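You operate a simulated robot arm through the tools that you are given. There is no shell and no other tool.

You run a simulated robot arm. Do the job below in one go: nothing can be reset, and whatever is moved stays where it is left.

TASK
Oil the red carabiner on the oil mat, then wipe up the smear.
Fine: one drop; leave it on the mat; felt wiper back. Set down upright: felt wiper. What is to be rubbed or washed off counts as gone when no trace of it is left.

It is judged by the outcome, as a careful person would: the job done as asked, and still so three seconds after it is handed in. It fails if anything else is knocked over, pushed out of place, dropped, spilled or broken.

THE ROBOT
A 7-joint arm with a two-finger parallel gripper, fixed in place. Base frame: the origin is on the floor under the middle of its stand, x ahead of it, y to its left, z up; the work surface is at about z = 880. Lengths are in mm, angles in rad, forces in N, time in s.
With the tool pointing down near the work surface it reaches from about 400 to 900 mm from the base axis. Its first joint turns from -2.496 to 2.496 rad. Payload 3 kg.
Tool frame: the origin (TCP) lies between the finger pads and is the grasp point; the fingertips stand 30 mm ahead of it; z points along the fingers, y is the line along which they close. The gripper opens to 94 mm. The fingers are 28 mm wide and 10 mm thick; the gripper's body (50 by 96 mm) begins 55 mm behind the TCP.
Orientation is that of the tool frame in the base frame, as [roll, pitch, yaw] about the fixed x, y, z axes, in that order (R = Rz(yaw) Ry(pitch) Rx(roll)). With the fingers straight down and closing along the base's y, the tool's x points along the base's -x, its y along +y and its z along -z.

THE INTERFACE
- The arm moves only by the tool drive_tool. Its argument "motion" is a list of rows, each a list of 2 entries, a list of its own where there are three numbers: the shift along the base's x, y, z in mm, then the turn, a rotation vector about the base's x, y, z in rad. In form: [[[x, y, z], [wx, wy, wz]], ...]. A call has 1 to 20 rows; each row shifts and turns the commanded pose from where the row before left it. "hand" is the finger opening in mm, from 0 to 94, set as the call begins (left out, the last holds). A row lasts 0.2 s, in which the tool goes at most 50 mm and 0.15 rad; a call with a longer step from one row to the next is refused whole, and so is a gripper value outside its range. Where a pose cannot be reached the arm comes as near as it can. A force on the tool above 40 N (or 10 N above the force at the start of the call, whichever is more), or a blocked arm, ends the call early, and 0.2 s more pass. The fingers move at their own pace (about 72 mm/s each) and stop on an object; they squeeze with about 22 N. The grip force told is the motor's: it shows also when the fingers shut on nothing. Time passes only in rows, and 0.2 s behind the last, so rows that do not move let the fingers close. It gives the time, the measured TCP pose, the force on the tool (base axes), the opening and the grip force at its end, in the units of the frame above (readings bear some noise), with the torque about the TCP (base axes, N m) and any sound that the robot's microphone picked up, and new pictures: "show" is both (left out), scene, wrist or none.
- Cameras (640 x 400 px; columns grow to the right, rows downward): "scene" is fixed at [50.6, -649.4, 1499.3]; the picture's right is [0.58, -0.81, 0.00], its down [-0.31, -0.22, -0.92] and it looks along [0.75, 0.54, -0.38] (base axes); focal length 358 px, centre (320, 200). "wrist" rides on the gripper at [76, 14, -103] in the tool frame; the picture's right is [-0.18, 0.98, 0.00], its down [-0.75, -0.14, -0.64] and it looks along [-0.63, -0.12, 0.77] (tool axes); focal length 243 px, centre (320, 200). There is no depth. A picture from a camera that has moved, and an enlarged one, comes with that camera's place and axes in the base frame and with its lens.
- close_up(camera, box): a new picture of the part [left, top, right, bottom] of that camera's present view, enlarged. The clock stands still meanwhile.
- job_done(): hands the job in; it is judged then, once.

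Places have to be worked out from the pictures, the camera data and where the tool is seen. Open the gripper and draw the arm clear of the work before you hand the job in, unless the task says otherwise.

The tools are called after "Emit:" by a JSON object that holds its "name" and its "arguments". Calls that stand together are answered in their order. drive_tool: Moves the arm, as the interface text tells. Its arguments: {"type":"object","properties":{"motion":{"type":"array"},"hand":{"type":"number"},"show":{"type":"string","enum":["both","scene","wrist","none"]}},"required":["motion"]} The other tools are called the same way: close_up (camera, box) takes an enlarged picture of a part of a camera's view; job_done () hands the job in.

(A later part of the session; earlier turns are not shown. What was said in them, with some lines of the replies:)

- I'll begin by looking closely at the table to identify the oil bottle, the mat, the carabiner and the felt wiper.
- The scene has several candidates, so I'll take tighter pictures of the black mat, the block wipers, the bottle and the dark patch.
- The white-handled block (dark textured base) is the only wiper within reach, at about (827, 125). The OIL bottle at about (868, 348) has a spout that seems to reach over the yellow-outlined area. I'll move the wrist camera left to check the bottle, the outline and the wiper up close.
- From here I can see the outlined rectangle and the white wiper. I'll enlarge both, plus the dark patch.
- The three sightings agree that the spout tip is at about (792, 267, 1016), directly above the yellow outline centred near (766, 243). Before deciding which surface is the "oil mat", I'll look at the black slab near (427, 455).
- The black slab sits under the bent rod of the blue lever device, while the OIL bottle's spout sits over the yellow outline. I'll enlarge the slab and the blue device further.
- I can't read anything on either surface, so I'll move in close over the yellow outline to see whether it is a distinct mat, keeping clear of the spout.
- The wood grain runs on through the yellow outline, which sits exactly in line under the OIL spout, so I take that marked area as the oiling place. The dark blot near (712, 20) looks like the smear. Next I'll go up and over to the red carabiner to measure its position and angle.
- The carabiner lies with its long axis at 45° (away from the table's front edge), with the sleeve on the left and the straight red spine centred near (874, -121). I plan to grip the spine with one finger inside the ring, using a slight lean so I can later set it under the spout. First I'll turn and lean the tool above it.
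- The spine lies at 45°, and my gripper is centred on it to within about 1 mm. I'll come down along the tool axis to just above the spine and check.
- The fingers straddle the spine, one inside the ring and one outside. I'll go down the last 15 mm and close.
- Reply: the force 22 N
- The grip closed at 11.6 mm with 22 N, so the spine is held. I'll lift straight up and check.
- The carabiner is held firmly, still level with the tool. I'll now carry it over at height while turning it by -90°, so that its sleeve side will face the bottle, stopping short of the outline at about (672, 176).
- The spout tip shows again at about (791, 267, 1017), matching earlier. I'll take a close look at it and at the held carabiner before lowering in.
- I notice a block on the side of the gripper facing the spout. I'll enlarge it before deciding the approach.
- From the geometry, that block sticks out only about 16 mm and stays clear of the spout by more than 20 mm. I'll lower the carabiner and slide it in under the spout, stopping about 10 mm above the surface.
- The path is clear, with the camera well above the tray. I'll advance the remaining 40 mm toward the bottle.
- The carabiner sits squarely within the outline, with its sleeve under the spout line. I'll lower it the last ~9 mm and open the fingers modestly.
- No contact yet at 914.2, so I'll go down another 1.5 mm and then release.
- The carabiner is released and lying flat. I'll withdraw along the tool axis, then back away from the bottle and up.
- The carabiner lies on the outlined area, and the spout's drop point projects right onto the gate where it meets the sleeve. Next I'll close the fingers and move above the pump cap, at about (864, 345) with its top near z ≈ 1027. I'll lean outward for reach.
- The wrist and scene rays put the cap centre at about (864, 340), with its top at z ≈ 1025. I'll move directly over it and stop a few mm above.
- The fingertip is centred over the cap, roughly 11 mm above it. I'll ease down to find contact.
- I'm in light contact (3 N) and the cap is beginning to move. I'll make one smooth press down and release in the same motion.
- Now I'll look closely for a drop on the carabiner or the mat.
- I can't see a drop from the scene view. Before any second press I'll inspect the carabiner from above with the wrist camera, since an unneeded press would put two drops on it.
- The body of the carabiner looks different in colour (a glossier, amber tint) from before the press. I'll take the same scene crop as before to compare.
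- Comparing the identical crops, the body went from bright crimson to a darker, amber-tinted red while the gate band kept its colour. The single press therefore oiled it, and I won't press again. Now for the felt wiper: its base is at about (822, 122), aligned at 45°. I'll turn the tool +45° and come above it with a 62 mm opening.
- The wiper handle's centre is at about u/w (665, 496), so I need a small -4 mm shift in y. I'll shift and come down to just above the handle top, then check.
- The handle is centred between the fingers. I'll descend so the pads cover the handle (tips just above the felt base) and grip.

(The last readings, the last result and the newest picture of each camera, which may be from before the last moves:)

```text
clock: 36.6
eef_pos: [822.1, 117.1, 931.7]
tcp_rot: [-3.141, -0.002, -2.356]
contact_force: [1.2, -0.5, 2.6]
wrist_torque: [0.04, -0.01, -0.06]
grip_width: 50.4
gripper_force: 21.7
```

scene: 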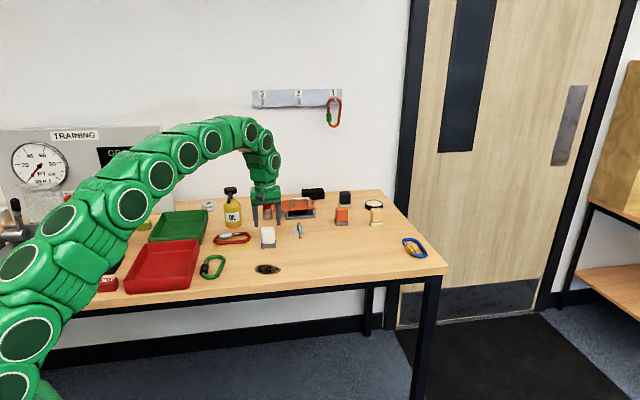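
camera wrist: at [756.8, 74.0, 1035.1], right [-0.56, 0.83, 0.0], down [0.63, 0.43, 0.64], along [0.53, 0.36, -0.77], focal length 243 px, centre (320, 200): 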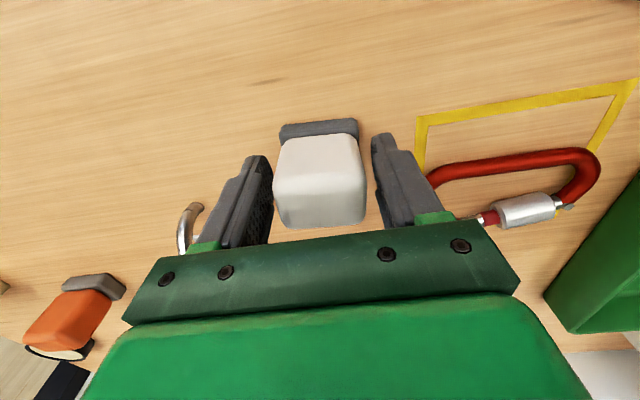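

The grip closed at 50.4 mm, which is wider than I estimated for the handle. I'll look at where the fingers are touching.

Emit:
{"name": "close_up", "arguments": {"camera": "scene", "box": [245, 205, 295, 255]}}

Emit:
{"name": "close_up", "arguments": {"camera": "wrist", "box": [220, 80, 420, 240]}}

```text
8.00 times, centred on (270, 230) of scene
camera zoom: at [50.6, -649.4, 1499.3], right [0.58, -0.81, 0.0], down [-0.31, -0.22, -0.92], along [0.75, 0.54, -0.38], focal length 2865 px, centre (720, -40)
```

zoom: 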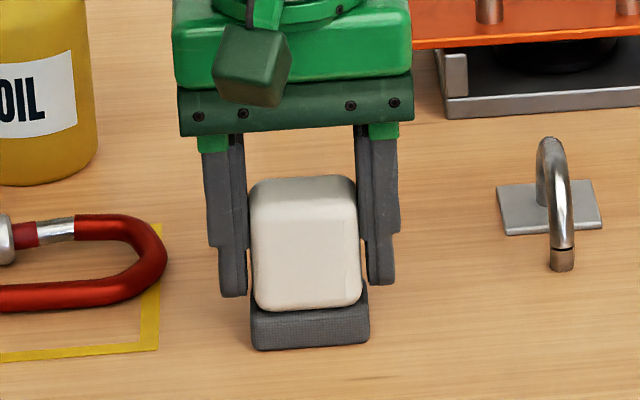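

```text
2.50 times, centred on (320, 160) of wrist
camera zoom: at [756.8, 74.0, 1035.4], right [-0.57, 0.82, 0.0], down [0.63, 0.43, 0.64], along [0.53, 0.36, -0.77], focal length 606 px, centre (320, 300)
```

zoom: 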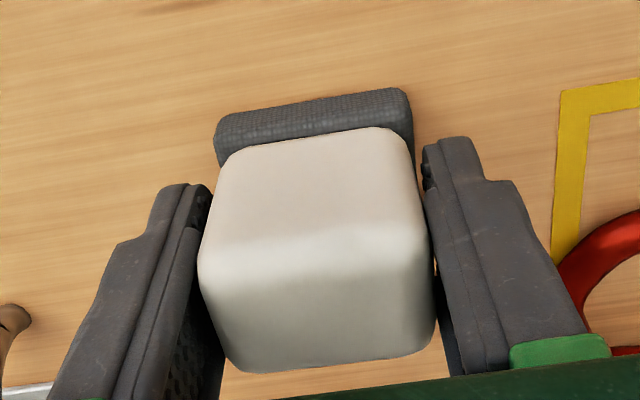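

The pads are firmly on the white handle's sides. I'll lift it 18 mm and carry it over to the near-left side of the smear.

Emit:
{"name": "drive_tool", "arguments": {"motion": [[[0, 0, 8], [0, 0, 0]], [[0, 0, 10], [0, 0, 0]], [[-28.3, -17.5, 0], [0, 0, 0]], [[-28.3, -17.5, 0], [0, 0, 0]], [[-28.3, -17.5, 0], [0, 0, 0]], [[-28.3, -17.5, 0], [0, 0, 0]], [[-28.2, -17.7, 0], [0, 0, 0]], [[0, 0, 0], [0, 0, 0]]], "show": "both"}}

Emit:
{"name": "close_up", "arguments": {"camera": "scene", "box": [230, 220, 310, 290]}}

```text
clock: 38.4
eef_pos: [679.4, 29.5, 950.8]
tcp_rot: [-3.139, 0.001, -2.356]
contact_force: [0.0, 0.1, -0.8]
wrist_torque: [0.01, -0.02, 0.0]
grip_width: 49.9
gripper_force: 22.0
camera wrist: at [614.7, -13.9, 1053.4], right [-0.57, 0.82, 0.0], down [0.63, 0.43, 0.64], along [0.53, 0.36, -0.77], focal length 243 px, centre (320, 200)
```

scene: 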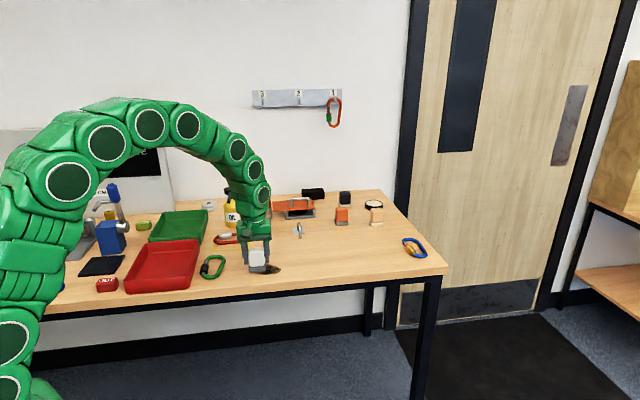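
wrist: 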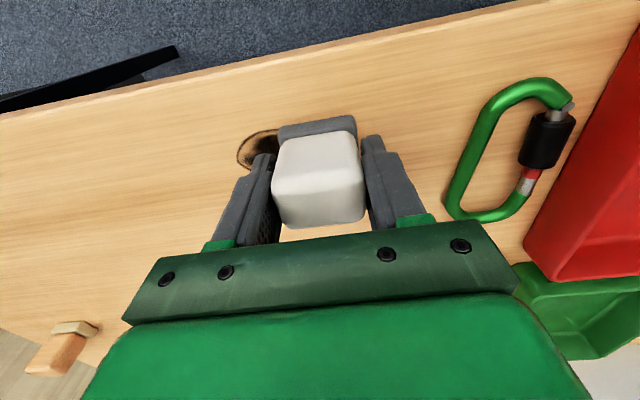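

```text
5.71 times, centred on (270, 255) of scene
camera zoom: at [50.6, -649.4, 1499.3], right [0.58, -0.81, 0.0], down [-0.31, -0.22, -0.92], along [0.75, 0.54, -0.38], focal length 2046 px, centre (606, -114)
```

zoom: 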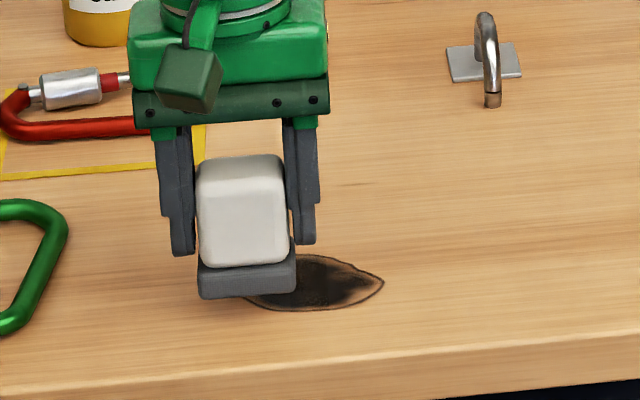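

The wiper is above the left part of the smear. I'll lower it gently until the felt touches.

Emit:
{"name": "drive_tool", "arguments": {"motion": [[[0, 0, -12], [0, 0, 0]], [[0, 0, -6], [0, 0, 0]], [[0, 0, -1.5], [0, 0, 0]], [[0, 0, 0], [0, 0, 0]]], "show": "none"}}

```text
clock: 39.4
eef_pos: [679.9, 30.3, 931.2]
tcp_rot: [-3.14, 0.001, -2.357]
contact_force: [-5.4, -0.3, 22.2]
wrist_torque: [0.08, -0.01, -0.02]
grip_width: 50.2
gripper_force: 22.3
```

Contact is a bit firm (22 N), so I'll ease off 1 mm and make the first slow stroke to the right along the near side of the smear.

Emit:
{"name": "drive_tool", "arguments": {"motion": [[[0, 0, 0.8], [0, 0, 0]], [[9.9, -9.9, 0], [0, 0, 0]], [[9.9, -9.9, 0], [0, 0, 0]], [[9.9, -9.9, 0], [0, 0, 0]], [[9.9, -9.9, 0], [0, 0, 0]], [[9.9, -9.9, 0], [0, 0, 0]], [[0, 0, 0], [0, 0, 0]]], "show": "both"}}

Emit:
{"name": "close_up", "arguments": {"camera": "scene", "box": [230, 220, 310, 290]}}

```text
clock: 41.0
eef_pos: [729.9, -19.7, 930.7]
tcp_rot: [-3.14, 0.002, -2.356]
contact_force: [2.6, -0.4, 1.9]
wrist_torque: [-0.03, -0.14, 0.03]
grip_width: 49.9
gripper_force: 22.4
camera wrist: at [665.2, -63.2, 1034.6], right [-0.56, 0.83, 0.0], down [0.63, 0.43, 0.64], along [0.53, 0.36, -0.77], focal length 243 px, centre (320, 200)
```

scene: 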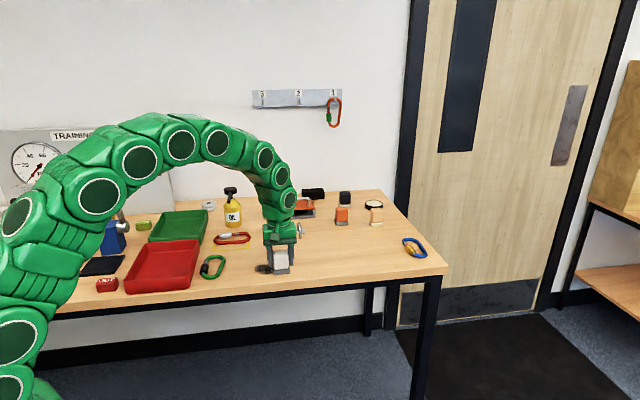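
wrist: 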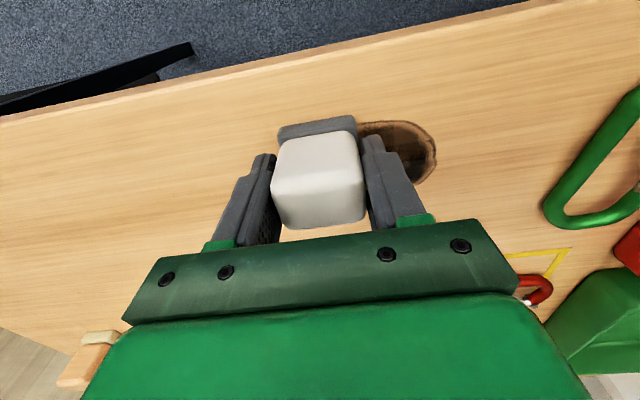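

```text
5.71 times, centred on (270, 255) of scene
camera zoom: at [50.6, -649.4, 1499.3], right [0.58, -0.81, 0.0], down [-0.31, -0.22, -0.92], along [0.75, 0.54, -0.38], focal length 2046 px, centre (606, -114)
```

zoom: 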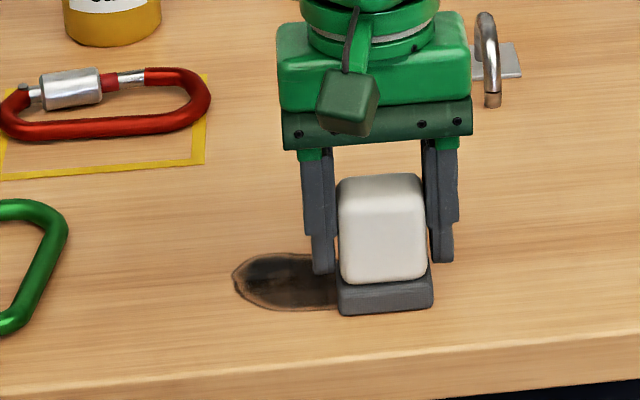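

The smear is visibly fading, so the felt works. I'll add slight pressure and do three more strokes across the whole width.

Emit:
{"name": "drive_tool", "arguments": {"motion": [[[13.4, 13.4, -0.7], [0, 0, 0]], [[-9.9, 9.9, 0], [0, 0, 0]], [[-9.9, 9.9, 0], [0, 0, 0]], [[-9.9, 9.9, 0], [0, 0, 0]], [[-9.9, 9.9, 0], [0, 0, 0]], [[-9.9, 9.9, 0], [0, 0, 0]], [[13.4, 13.4, 0], [0, 0, 0]], [[9.9, -9.9, 0], [0, 0, 0]], [[9.9, -9.9, 0], [0, 0, 0]], [[9.9, -9.9, 0], [0, 0, 0]], [[9.9, -9.9, 0], [0, 0, 0]], [[9.9, -9.9, 0], [0, 0, 0]], [[-13.4, -13.4, 0], [0, 0, 0]], [[-9.9, 9.9, 0], [0, 0, 0]], [[-9.9, 9.9, 0], [0, 0, 0]], [[-9.9, 9.9, 0], [0, 0, 0]], [[-9.9, 9.9, 0], [0, 0, 0]], [[-9.9, 9.9, 0], [0, 0, 0]], [[-13.4, -13.4, 0], [0, 0, 0]], [[0, 0, 0], [0, 0, 0]]], "show": "both"}}

Emit:
{"name": "close_up", "arguments": {"camera": "scene", "box": [230, 220, 310, 290]}}

```text
clock: 45.2
eef_pos: [679.0, 29.8, 929.7]
tcp_rot: [-3.141, -0.001, -2.356]
contact_force: [-1.2, 2.5, 5.0]
wrist_torque: [0.17, -0.02, 0.03]
grip_width: 49.9
gripper_force: 21.8
camera wrist: at [614.8, -13.7, 1033.7], right [-0.56, 0.83, 0.0], down [0.63, 0.43, 0.64], along [0.53, 0.36, -0.77], focal length 243 px, centre (320, 200)
```

scene: 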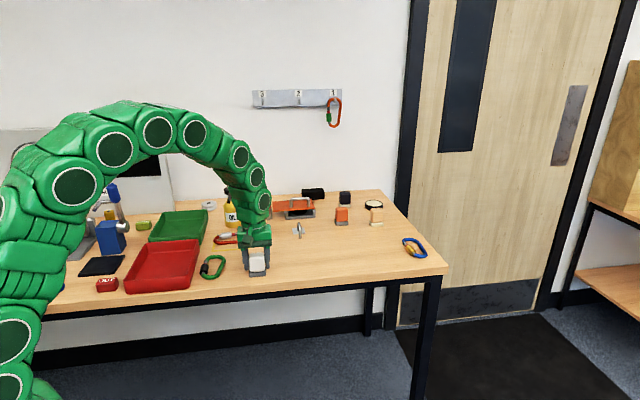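
wrist: 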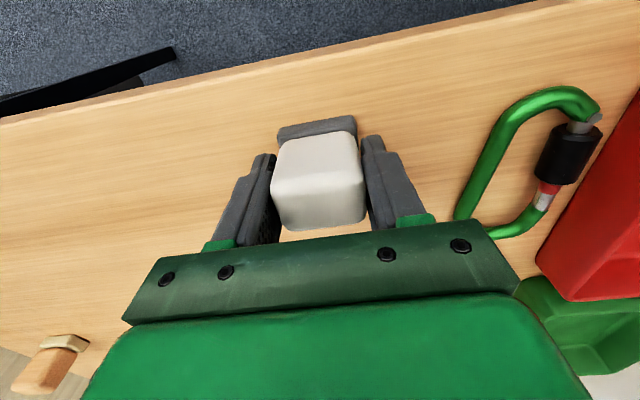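

```text
5.71 times, centred on (270, 255) of scene
camera zoom: at [50.6, -649.4, 1499.3], right [0.58, -0.81, 0.0], down [-0.31, -0.22, -0.92], along [0.75, 0.54, -0.38], focal length 2046 px, centre (606, -114)
```

zoom: 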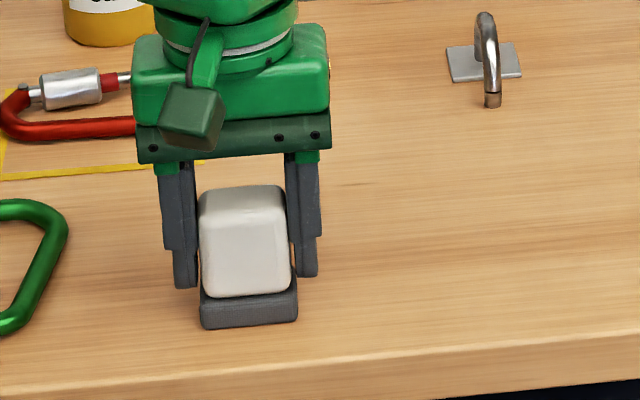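

The visible area is clean. I'll do one more pass over it for thoroughness, then lift off to the side and inspect the spot.

Emit:
{"name": "drive_tool", "arguments": {"motion": [[[11, -11, 0], [0, 0, 0]], [[11, -11, 0], [0, 0, 0]], [[11, -11, 0], [0, 0, 0]], [[11, -11, 0], [0, 0, 0]], [[8, -8, 0], [0, 0, 0]], [[20, 20, 0], [0, 0, 0]], [[-11, 11, 0], [0, 0, 0]], [[-11, 11, 0], [0, 0, 0]], [[-11, 11, 0], [0, 0, 0]], [[-11, 11, 0], [0, 0, 0]], [[-11, 11, 0], [0, 0, 0]], [[0, 0, 8], [0, 0, 0]], [[10, 5, 12], [0, 0, 0]], [[28, 20, 0], [0, 0, 0]], [[28, 20, 0], [0, 0, 0]], [[28, 15, 0], [0, 0, 0]], [[0, 0, 0], [0, 0, 0]]], "show": "both"}}

Emit:
{"name": "close_up", "arguments": {"camera": "scene", "box": [230, 240, 310, 290]}}

Emit:
{"name": "close_up", "arguments": {"camera": "wrist", "box": [200, 0, 460, 160]}}

```text
clock: 48.8
eef_pos: [791.3, 114.1, 949.5]
tcp_rot: [3.141, 0.0, -2.356]
contact_force: [-0.2, -0.1, -1.1]
wrist_torque: [-0.01, 0.03, 0.0]
grip_width: 49.6
gripper_force: 22.0
camera wrist: at [727.2, 69.8, 1053.9], right [-0.56, 0.83, 0.0], down [0.63, 0.43, 0.64], along [0.53, 0.36, -0.77], focal length 243 px, centre (320, 200)
```

scene: 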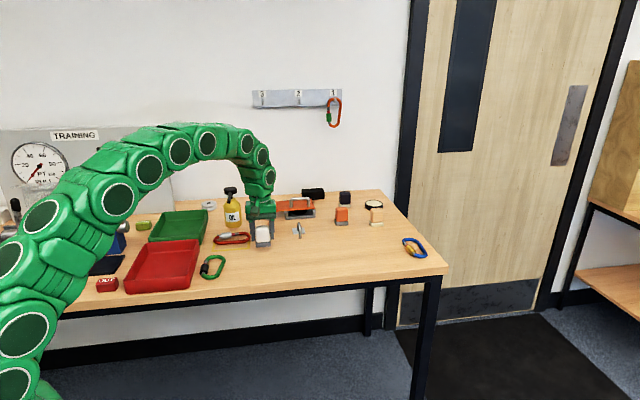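
wrist: 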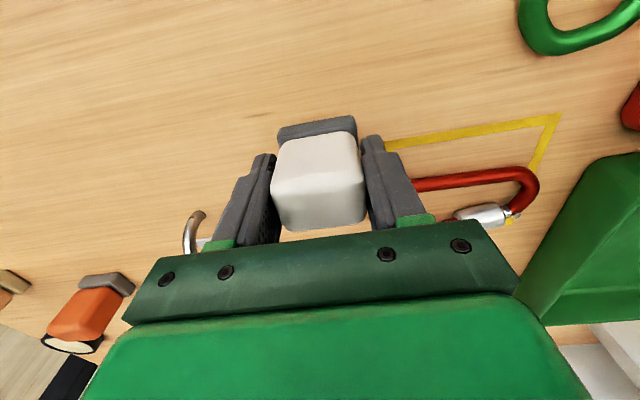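

```text
8.00 times, centred on (270, 265) of scene
camera zoom: at [50.6, -649.4, 1499.3], right [0.58, -0.81, 0.0], down [-0.31, -0.22, -0.92], along [0.75, 0.54, -0.38], focal length 2865 px, centre (720, -320)
```

zoom: 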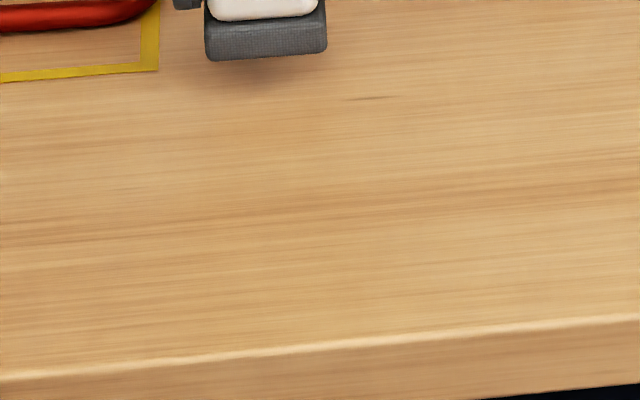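

```text
2.46 times, centred on (330, 80) of wrist
camera zoom: at [727.2, 69.8, 1053.9], right [-0.56, 0.83, 0.0], down [0.63, 0.43, 0.64], along [0.53, 0.36, -0.77], focal length 597 px, centre (295, 495)
```

zoom: 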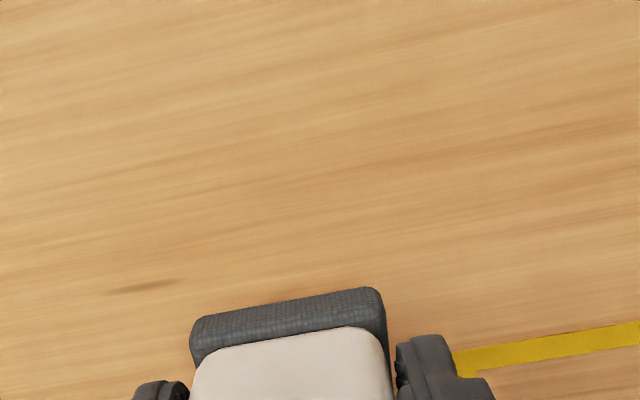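

The smear is completely gone; the small streak is wood grain that was there from the start. Now I'll return the wiper to where I gripped it (822, 117) and lower it.

Emit:
{"name": "drive_tool", "arguments": {"motion": [[[15.4, 1.5, 0], [0, 0, 0]], [[15.4, 1.5, 0], [0, 0, 0]], [[0, 0, 0], [0, 0, 0]], [[0, 0, -11], [0, 0, 0]], [[0, 0, -6], [0, 0, 0]], [[0, 0, 0], [0, 0, 0]]], "show": "none"}}

```text
clock: 50.2
eef_pos: [822.4, 116.3, 932.7]
tcp_rot: [-3.141, 0.0, -2.355]
contact_force: [-0.4, -0.1, -0.9]
wrist_torque: [-0.03, 0.01, -0.01]
grip_width: 50.0
gripper_force: 21.8
```

Emit:
{"name": "drive_tool", "arguments": {"motion": [[[0, 0, -1.5], [0, 0, 0]], [[0, 0, -0.8], [0, 0, 0]], [[0, 0, 0], [0, 0, 0]]], "show": "none"}}

Emit:
{"name": "close_up", "arguments": {"camera": "scene", "box": [245, 205, 295, 255]}}

```text
clock: 51.0
eef_pos: [820.7, 116.6, 931.0]
tcp_rot: [3.14, 0.0, -2.356]
contact_force: [-0.1, -0.3, -1.6]
wrist_torque: [-0.01, 0.01, -0.01]
grip_width: 49.8
gripper_force: 22.2
```

```text
8.00 times, centred on (270, 230) of scene
camera zoom: at [50.6, -649.4, 1499.3], right [0.58, -0.81, 0.0], down [-0.31, -0.22, -0.92], along [0.75, 0.54, -0.38], focal length 2865 px, centre (720, -40)
```

zoom: 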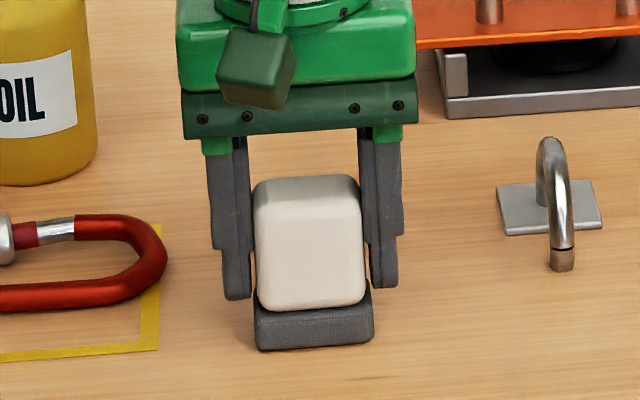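

It is within 2 mm of its original spot and nearly touching. I'll nudge 1.5 mm left and lower the last bit.

Emit:
{"name": "drive_tool", "arguments": {"motion": [[[-1.1, 1.1, 0], [0, 0, 0]], [[0, 0, -0.8], [0, 0, 0]], [[0, 0, -0.5], [0, 0, 0]], [[0, 0, 0], [0, 0, 0]]], "show": "none"}}

```text
clock: 52.0
eef_pos: [820.5, 116.7, 930.2]
tcp_rot: [3.141, -0.001, -2.356]
contact_force: [-1.3, -0.1, 5.9]
wrist_torque: [0.03, 0.0, -0.02]
grip_width: 50.1
gripper_force: 22.0
```

The felt is on the table (6 N contact). I'll open the fingers to the approach width and look.

Emit:
{"name": "drive_tool", "arguments": {"motion": [[[0, 0, 0], [0, 0, 0]], [[0, 0, 0], [0, 0, 0]]], "hand": 64, "show": "wrist"}}

Emit:
{"name": "close_up", "arguments": {"camera": "scene", "box": [245, 205, 295, 255]}}

```text
clock: 52.6
eef_pos: [820.5, 117.9, 929.3]
tcp_rot: [3.14, 0.001, -2.356]
contact_force: [-0.6, 0.3, 0.3]
wrist_torque: [0.01, 0.0, -0.01]
grip_width: 64.1
gripper_force: 0.2
camera wrist: at [755.9, 73.5, 1033.1], right [-0.57, 0.82, 0.0], down [0.63, 0.43, 0.64], along [0.53, 0.36, -0.77], focal length 243 px, centre (320, 200)
```

wrist: 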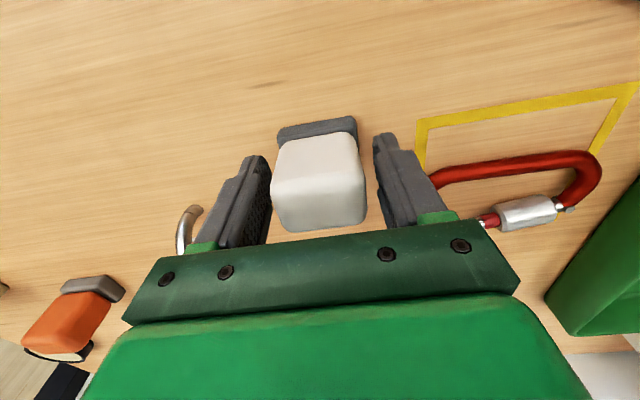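

```text
8.00 times, centred on (270, 230) of scene
camera zoom: at [50.6, -649.4, 1499.3], right [0.58, -0.81, 0.0], down [-0.31, -0.22, -0.92], along [0.75, 0.54, -0.38], focal length 2865 px, centre (720, -40)
```

zoom: 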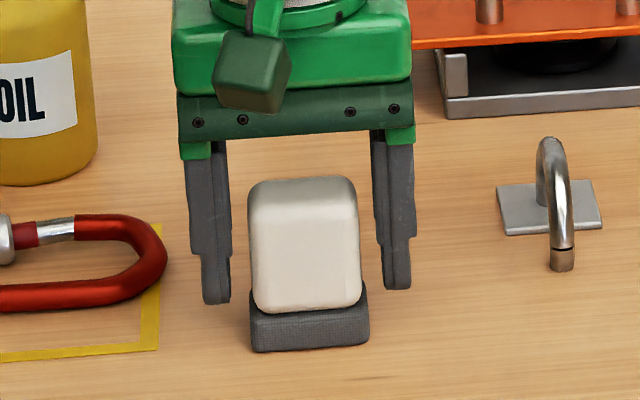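

The wiper stands upright on its original spot. I'll withdraw straight up, then draw the arm back to a clear pose.

Emit:
{"name": "drive_tool", "arguments": {"motion": [[[0, 0, 25], [0, 0, 0]], [[0, 0, 35], [0, 0, 0]], [[0, 0, 45], [0, 0, 0]], [[0, 0, 45], [0, 0, 0]], [[0, 0, 45], [0, 0, 0]], [[-28, -18, 40], [0, 0, -0.131]], [[-28, -18, 30], [0, 0, -0.131]], [[-28, -18, 0], [0, 0, -0.131]], [[-28, -18, 0], [0, 0, -0.131]], [[-28, -18, 0], [0, 0, -0.131]], [[-30, -18, 0], [0, 0, -0.13]], [[0, 0, 0], [0, 0, 0]]], "hand": 70, "show": "both"}}

Emit:
{"name": "close_up", "arguments": {"camera": "scene", "box": [190, 175, 320, 290]}}

Emit:
{"name": "close_up", "arguments": {"camera": "wrist", "box": [260, 0, 600, 220]}}

```text
refused: row 6 steps farther than a row can; nothing moved
```

```text
3.48 times, centred on (255, 232) of scene
camera zoom: at [50.6, -649.4, 1499.3], right [0.58, -0.81, 0.0], down [-0.31, -0.22, -0.92], along [0.75, 0.54, -0.38], focal length 1246 px, centre (546, 87)
```

zoom: 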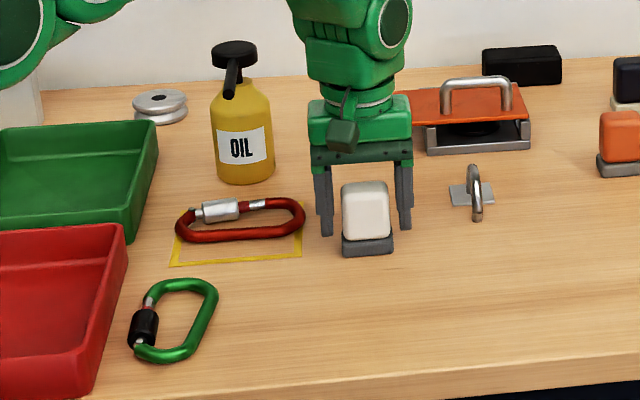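

```text
1.82 times, centred on (430, 110) of wrist
camera zoom: at [755.9, 73.5, 1033.1], right [-0.57, 0.82, 0.0], down [0.63, 0.43, 0.64], along [0.53, 0.36, -0.77], focal length 441 px, centre (120, 364)
```

zoom: 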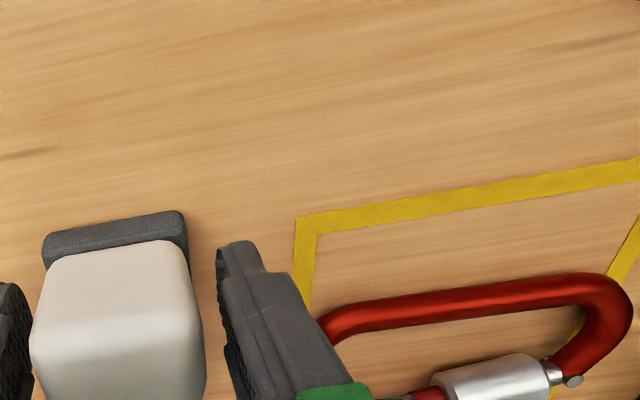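

One row was too long, so nothing moved. I'll repeat the withdrawal with shorter steps.

Emit:
{"name": "drive_tool", "arguments": {"motion": [[[0, 0, 25], [0, 0, 0]], [[0, 0, 35], [0, 0, 0]], [[0, 0, 45], [0, 0, 0]], [[0, 0, 45], [0, 0, 0]], [[0, 0, 45], [0, 0, 0]], [[-20, -12, 30], [0, 0, -0.131]], [[-28, -18, 20], [0, 0, -0.131]], [[-30, -18, 0], [0, 0, -0.131]], [[-30, -18, 0], [0, 0, -0.131]], [[-30, -18, 0], [0, 0, -0.131]], [[-30, -18, 0], [0, 0, -0.13]], [[0, 0, 0], [0, 0, 0]]], "hand": 70, "show": "both"}}

Emit:
{"name": "close_up", "arguments": {"camera": "scene", "box": [190, 175, 320, 290]}}

Emit:
{"name": "close_up", "arguments": {"camera": "wrist", "box": [260, 0, 600, 220]}}

```text
clock: 55.2
eef_pos: [651.8, 15.5, 1175.1]
tcp_rot: [3.142, 0.001, 3.141]
contact_force: [0.1, 0.2, -0.7]
wrist_torque: [-0.01, -0.03, -0.02]
grip_width: 70.3
gripper_force: 0.1
camera wrist: at [575.5, 29.3, 1278.3], right [0.18, 0.98, 0.0], down [0.75, -0.14, 0.64], along [0.63, -0.12, -0.77], focal length 243 px, centre (320, 200)
```

scene: 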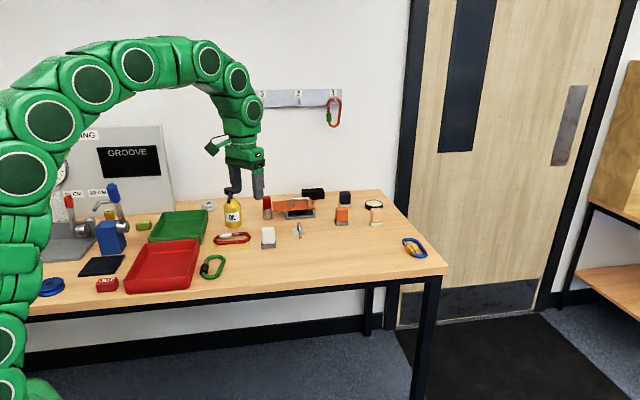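
wrist: 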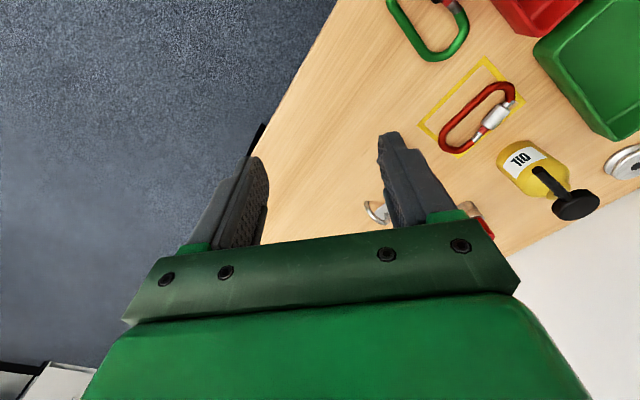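

```text
3.48 times, centred on (255, 232) of scene
camera zoom: at [50.6, -649.4, 1499.3], right [0.58, -0.81, 0.0], down [-0.31, -0.22, -0.92], along [0.75, 0.54, -0.38], focal length 1246 px, centre (546, 87)
```

zoom: 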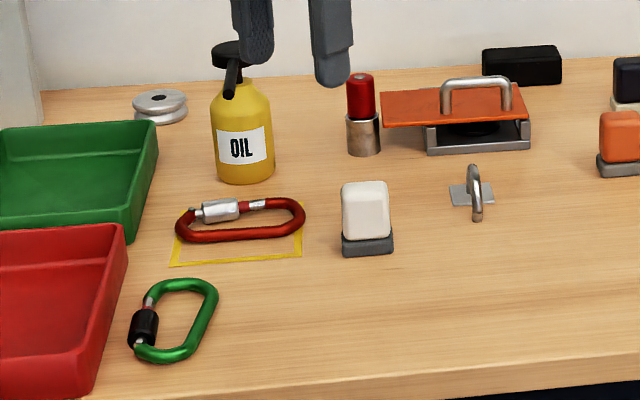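

```text
1.82 times, centred on (430, 110) of wrist
camera zoom: at [575.5, 29.3, 1278.3], right [0.18, 0.98, 0.0], down [0.75, -0.14, 0.64], along [0.63, -0.12, -0.77], focal length 441 px, centre (120, 364)
```

zoom: 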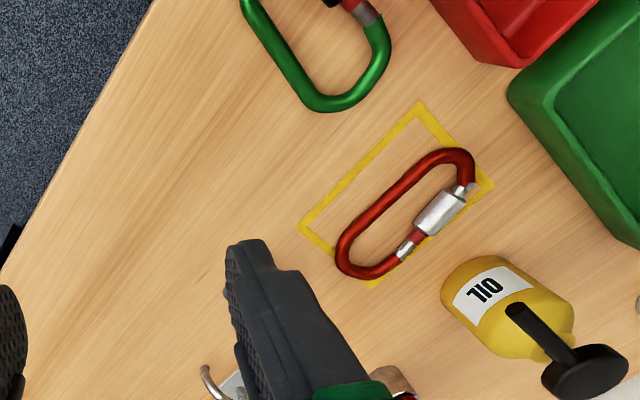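

The oiled red carabiner lies in the outlined area under the spout, and the smear is gone without a trace. The felt wiper stands upright on its original spot, and nothing else has moved. The gripper is open and clear, so I'm handing the job in.

Emit:
{"name": "job_done", "arguments": {}}

```text
The job is handed in.
```

I oiled the red carabiner with one press of the oil pump, left it under the spout, and wiped the smear away. The job is handed in; no result has come back yet.

- **Oil mat:** No surface was labelled as one. I took the yellow-outlined area directly under the OIL bottle's spout as the mat, not the black slab near the blue lever. If the black slab was meant, the carabiner is in the wrong place. The carabiner is nearly as long as the outline is wide, so its ends reach the yellow lines.
- **One drop:** I never saw the drop itself. After the single press the carabiner's red body turned darker and amber-tinted while the gate band kept its colour. I took that as oiled and did not press again.
- **Smear:** I took the dark blot near the front edge of the table as the smear. Several passes with the wiper removed it, and close-up pictures showed no trace.
- **Felt wiper:** I used the white-handled block with the dark grey base. It is back upright within about a millimetre of its original spot.

Nothing else was disturbed, and the arm is clear with the gripper open.
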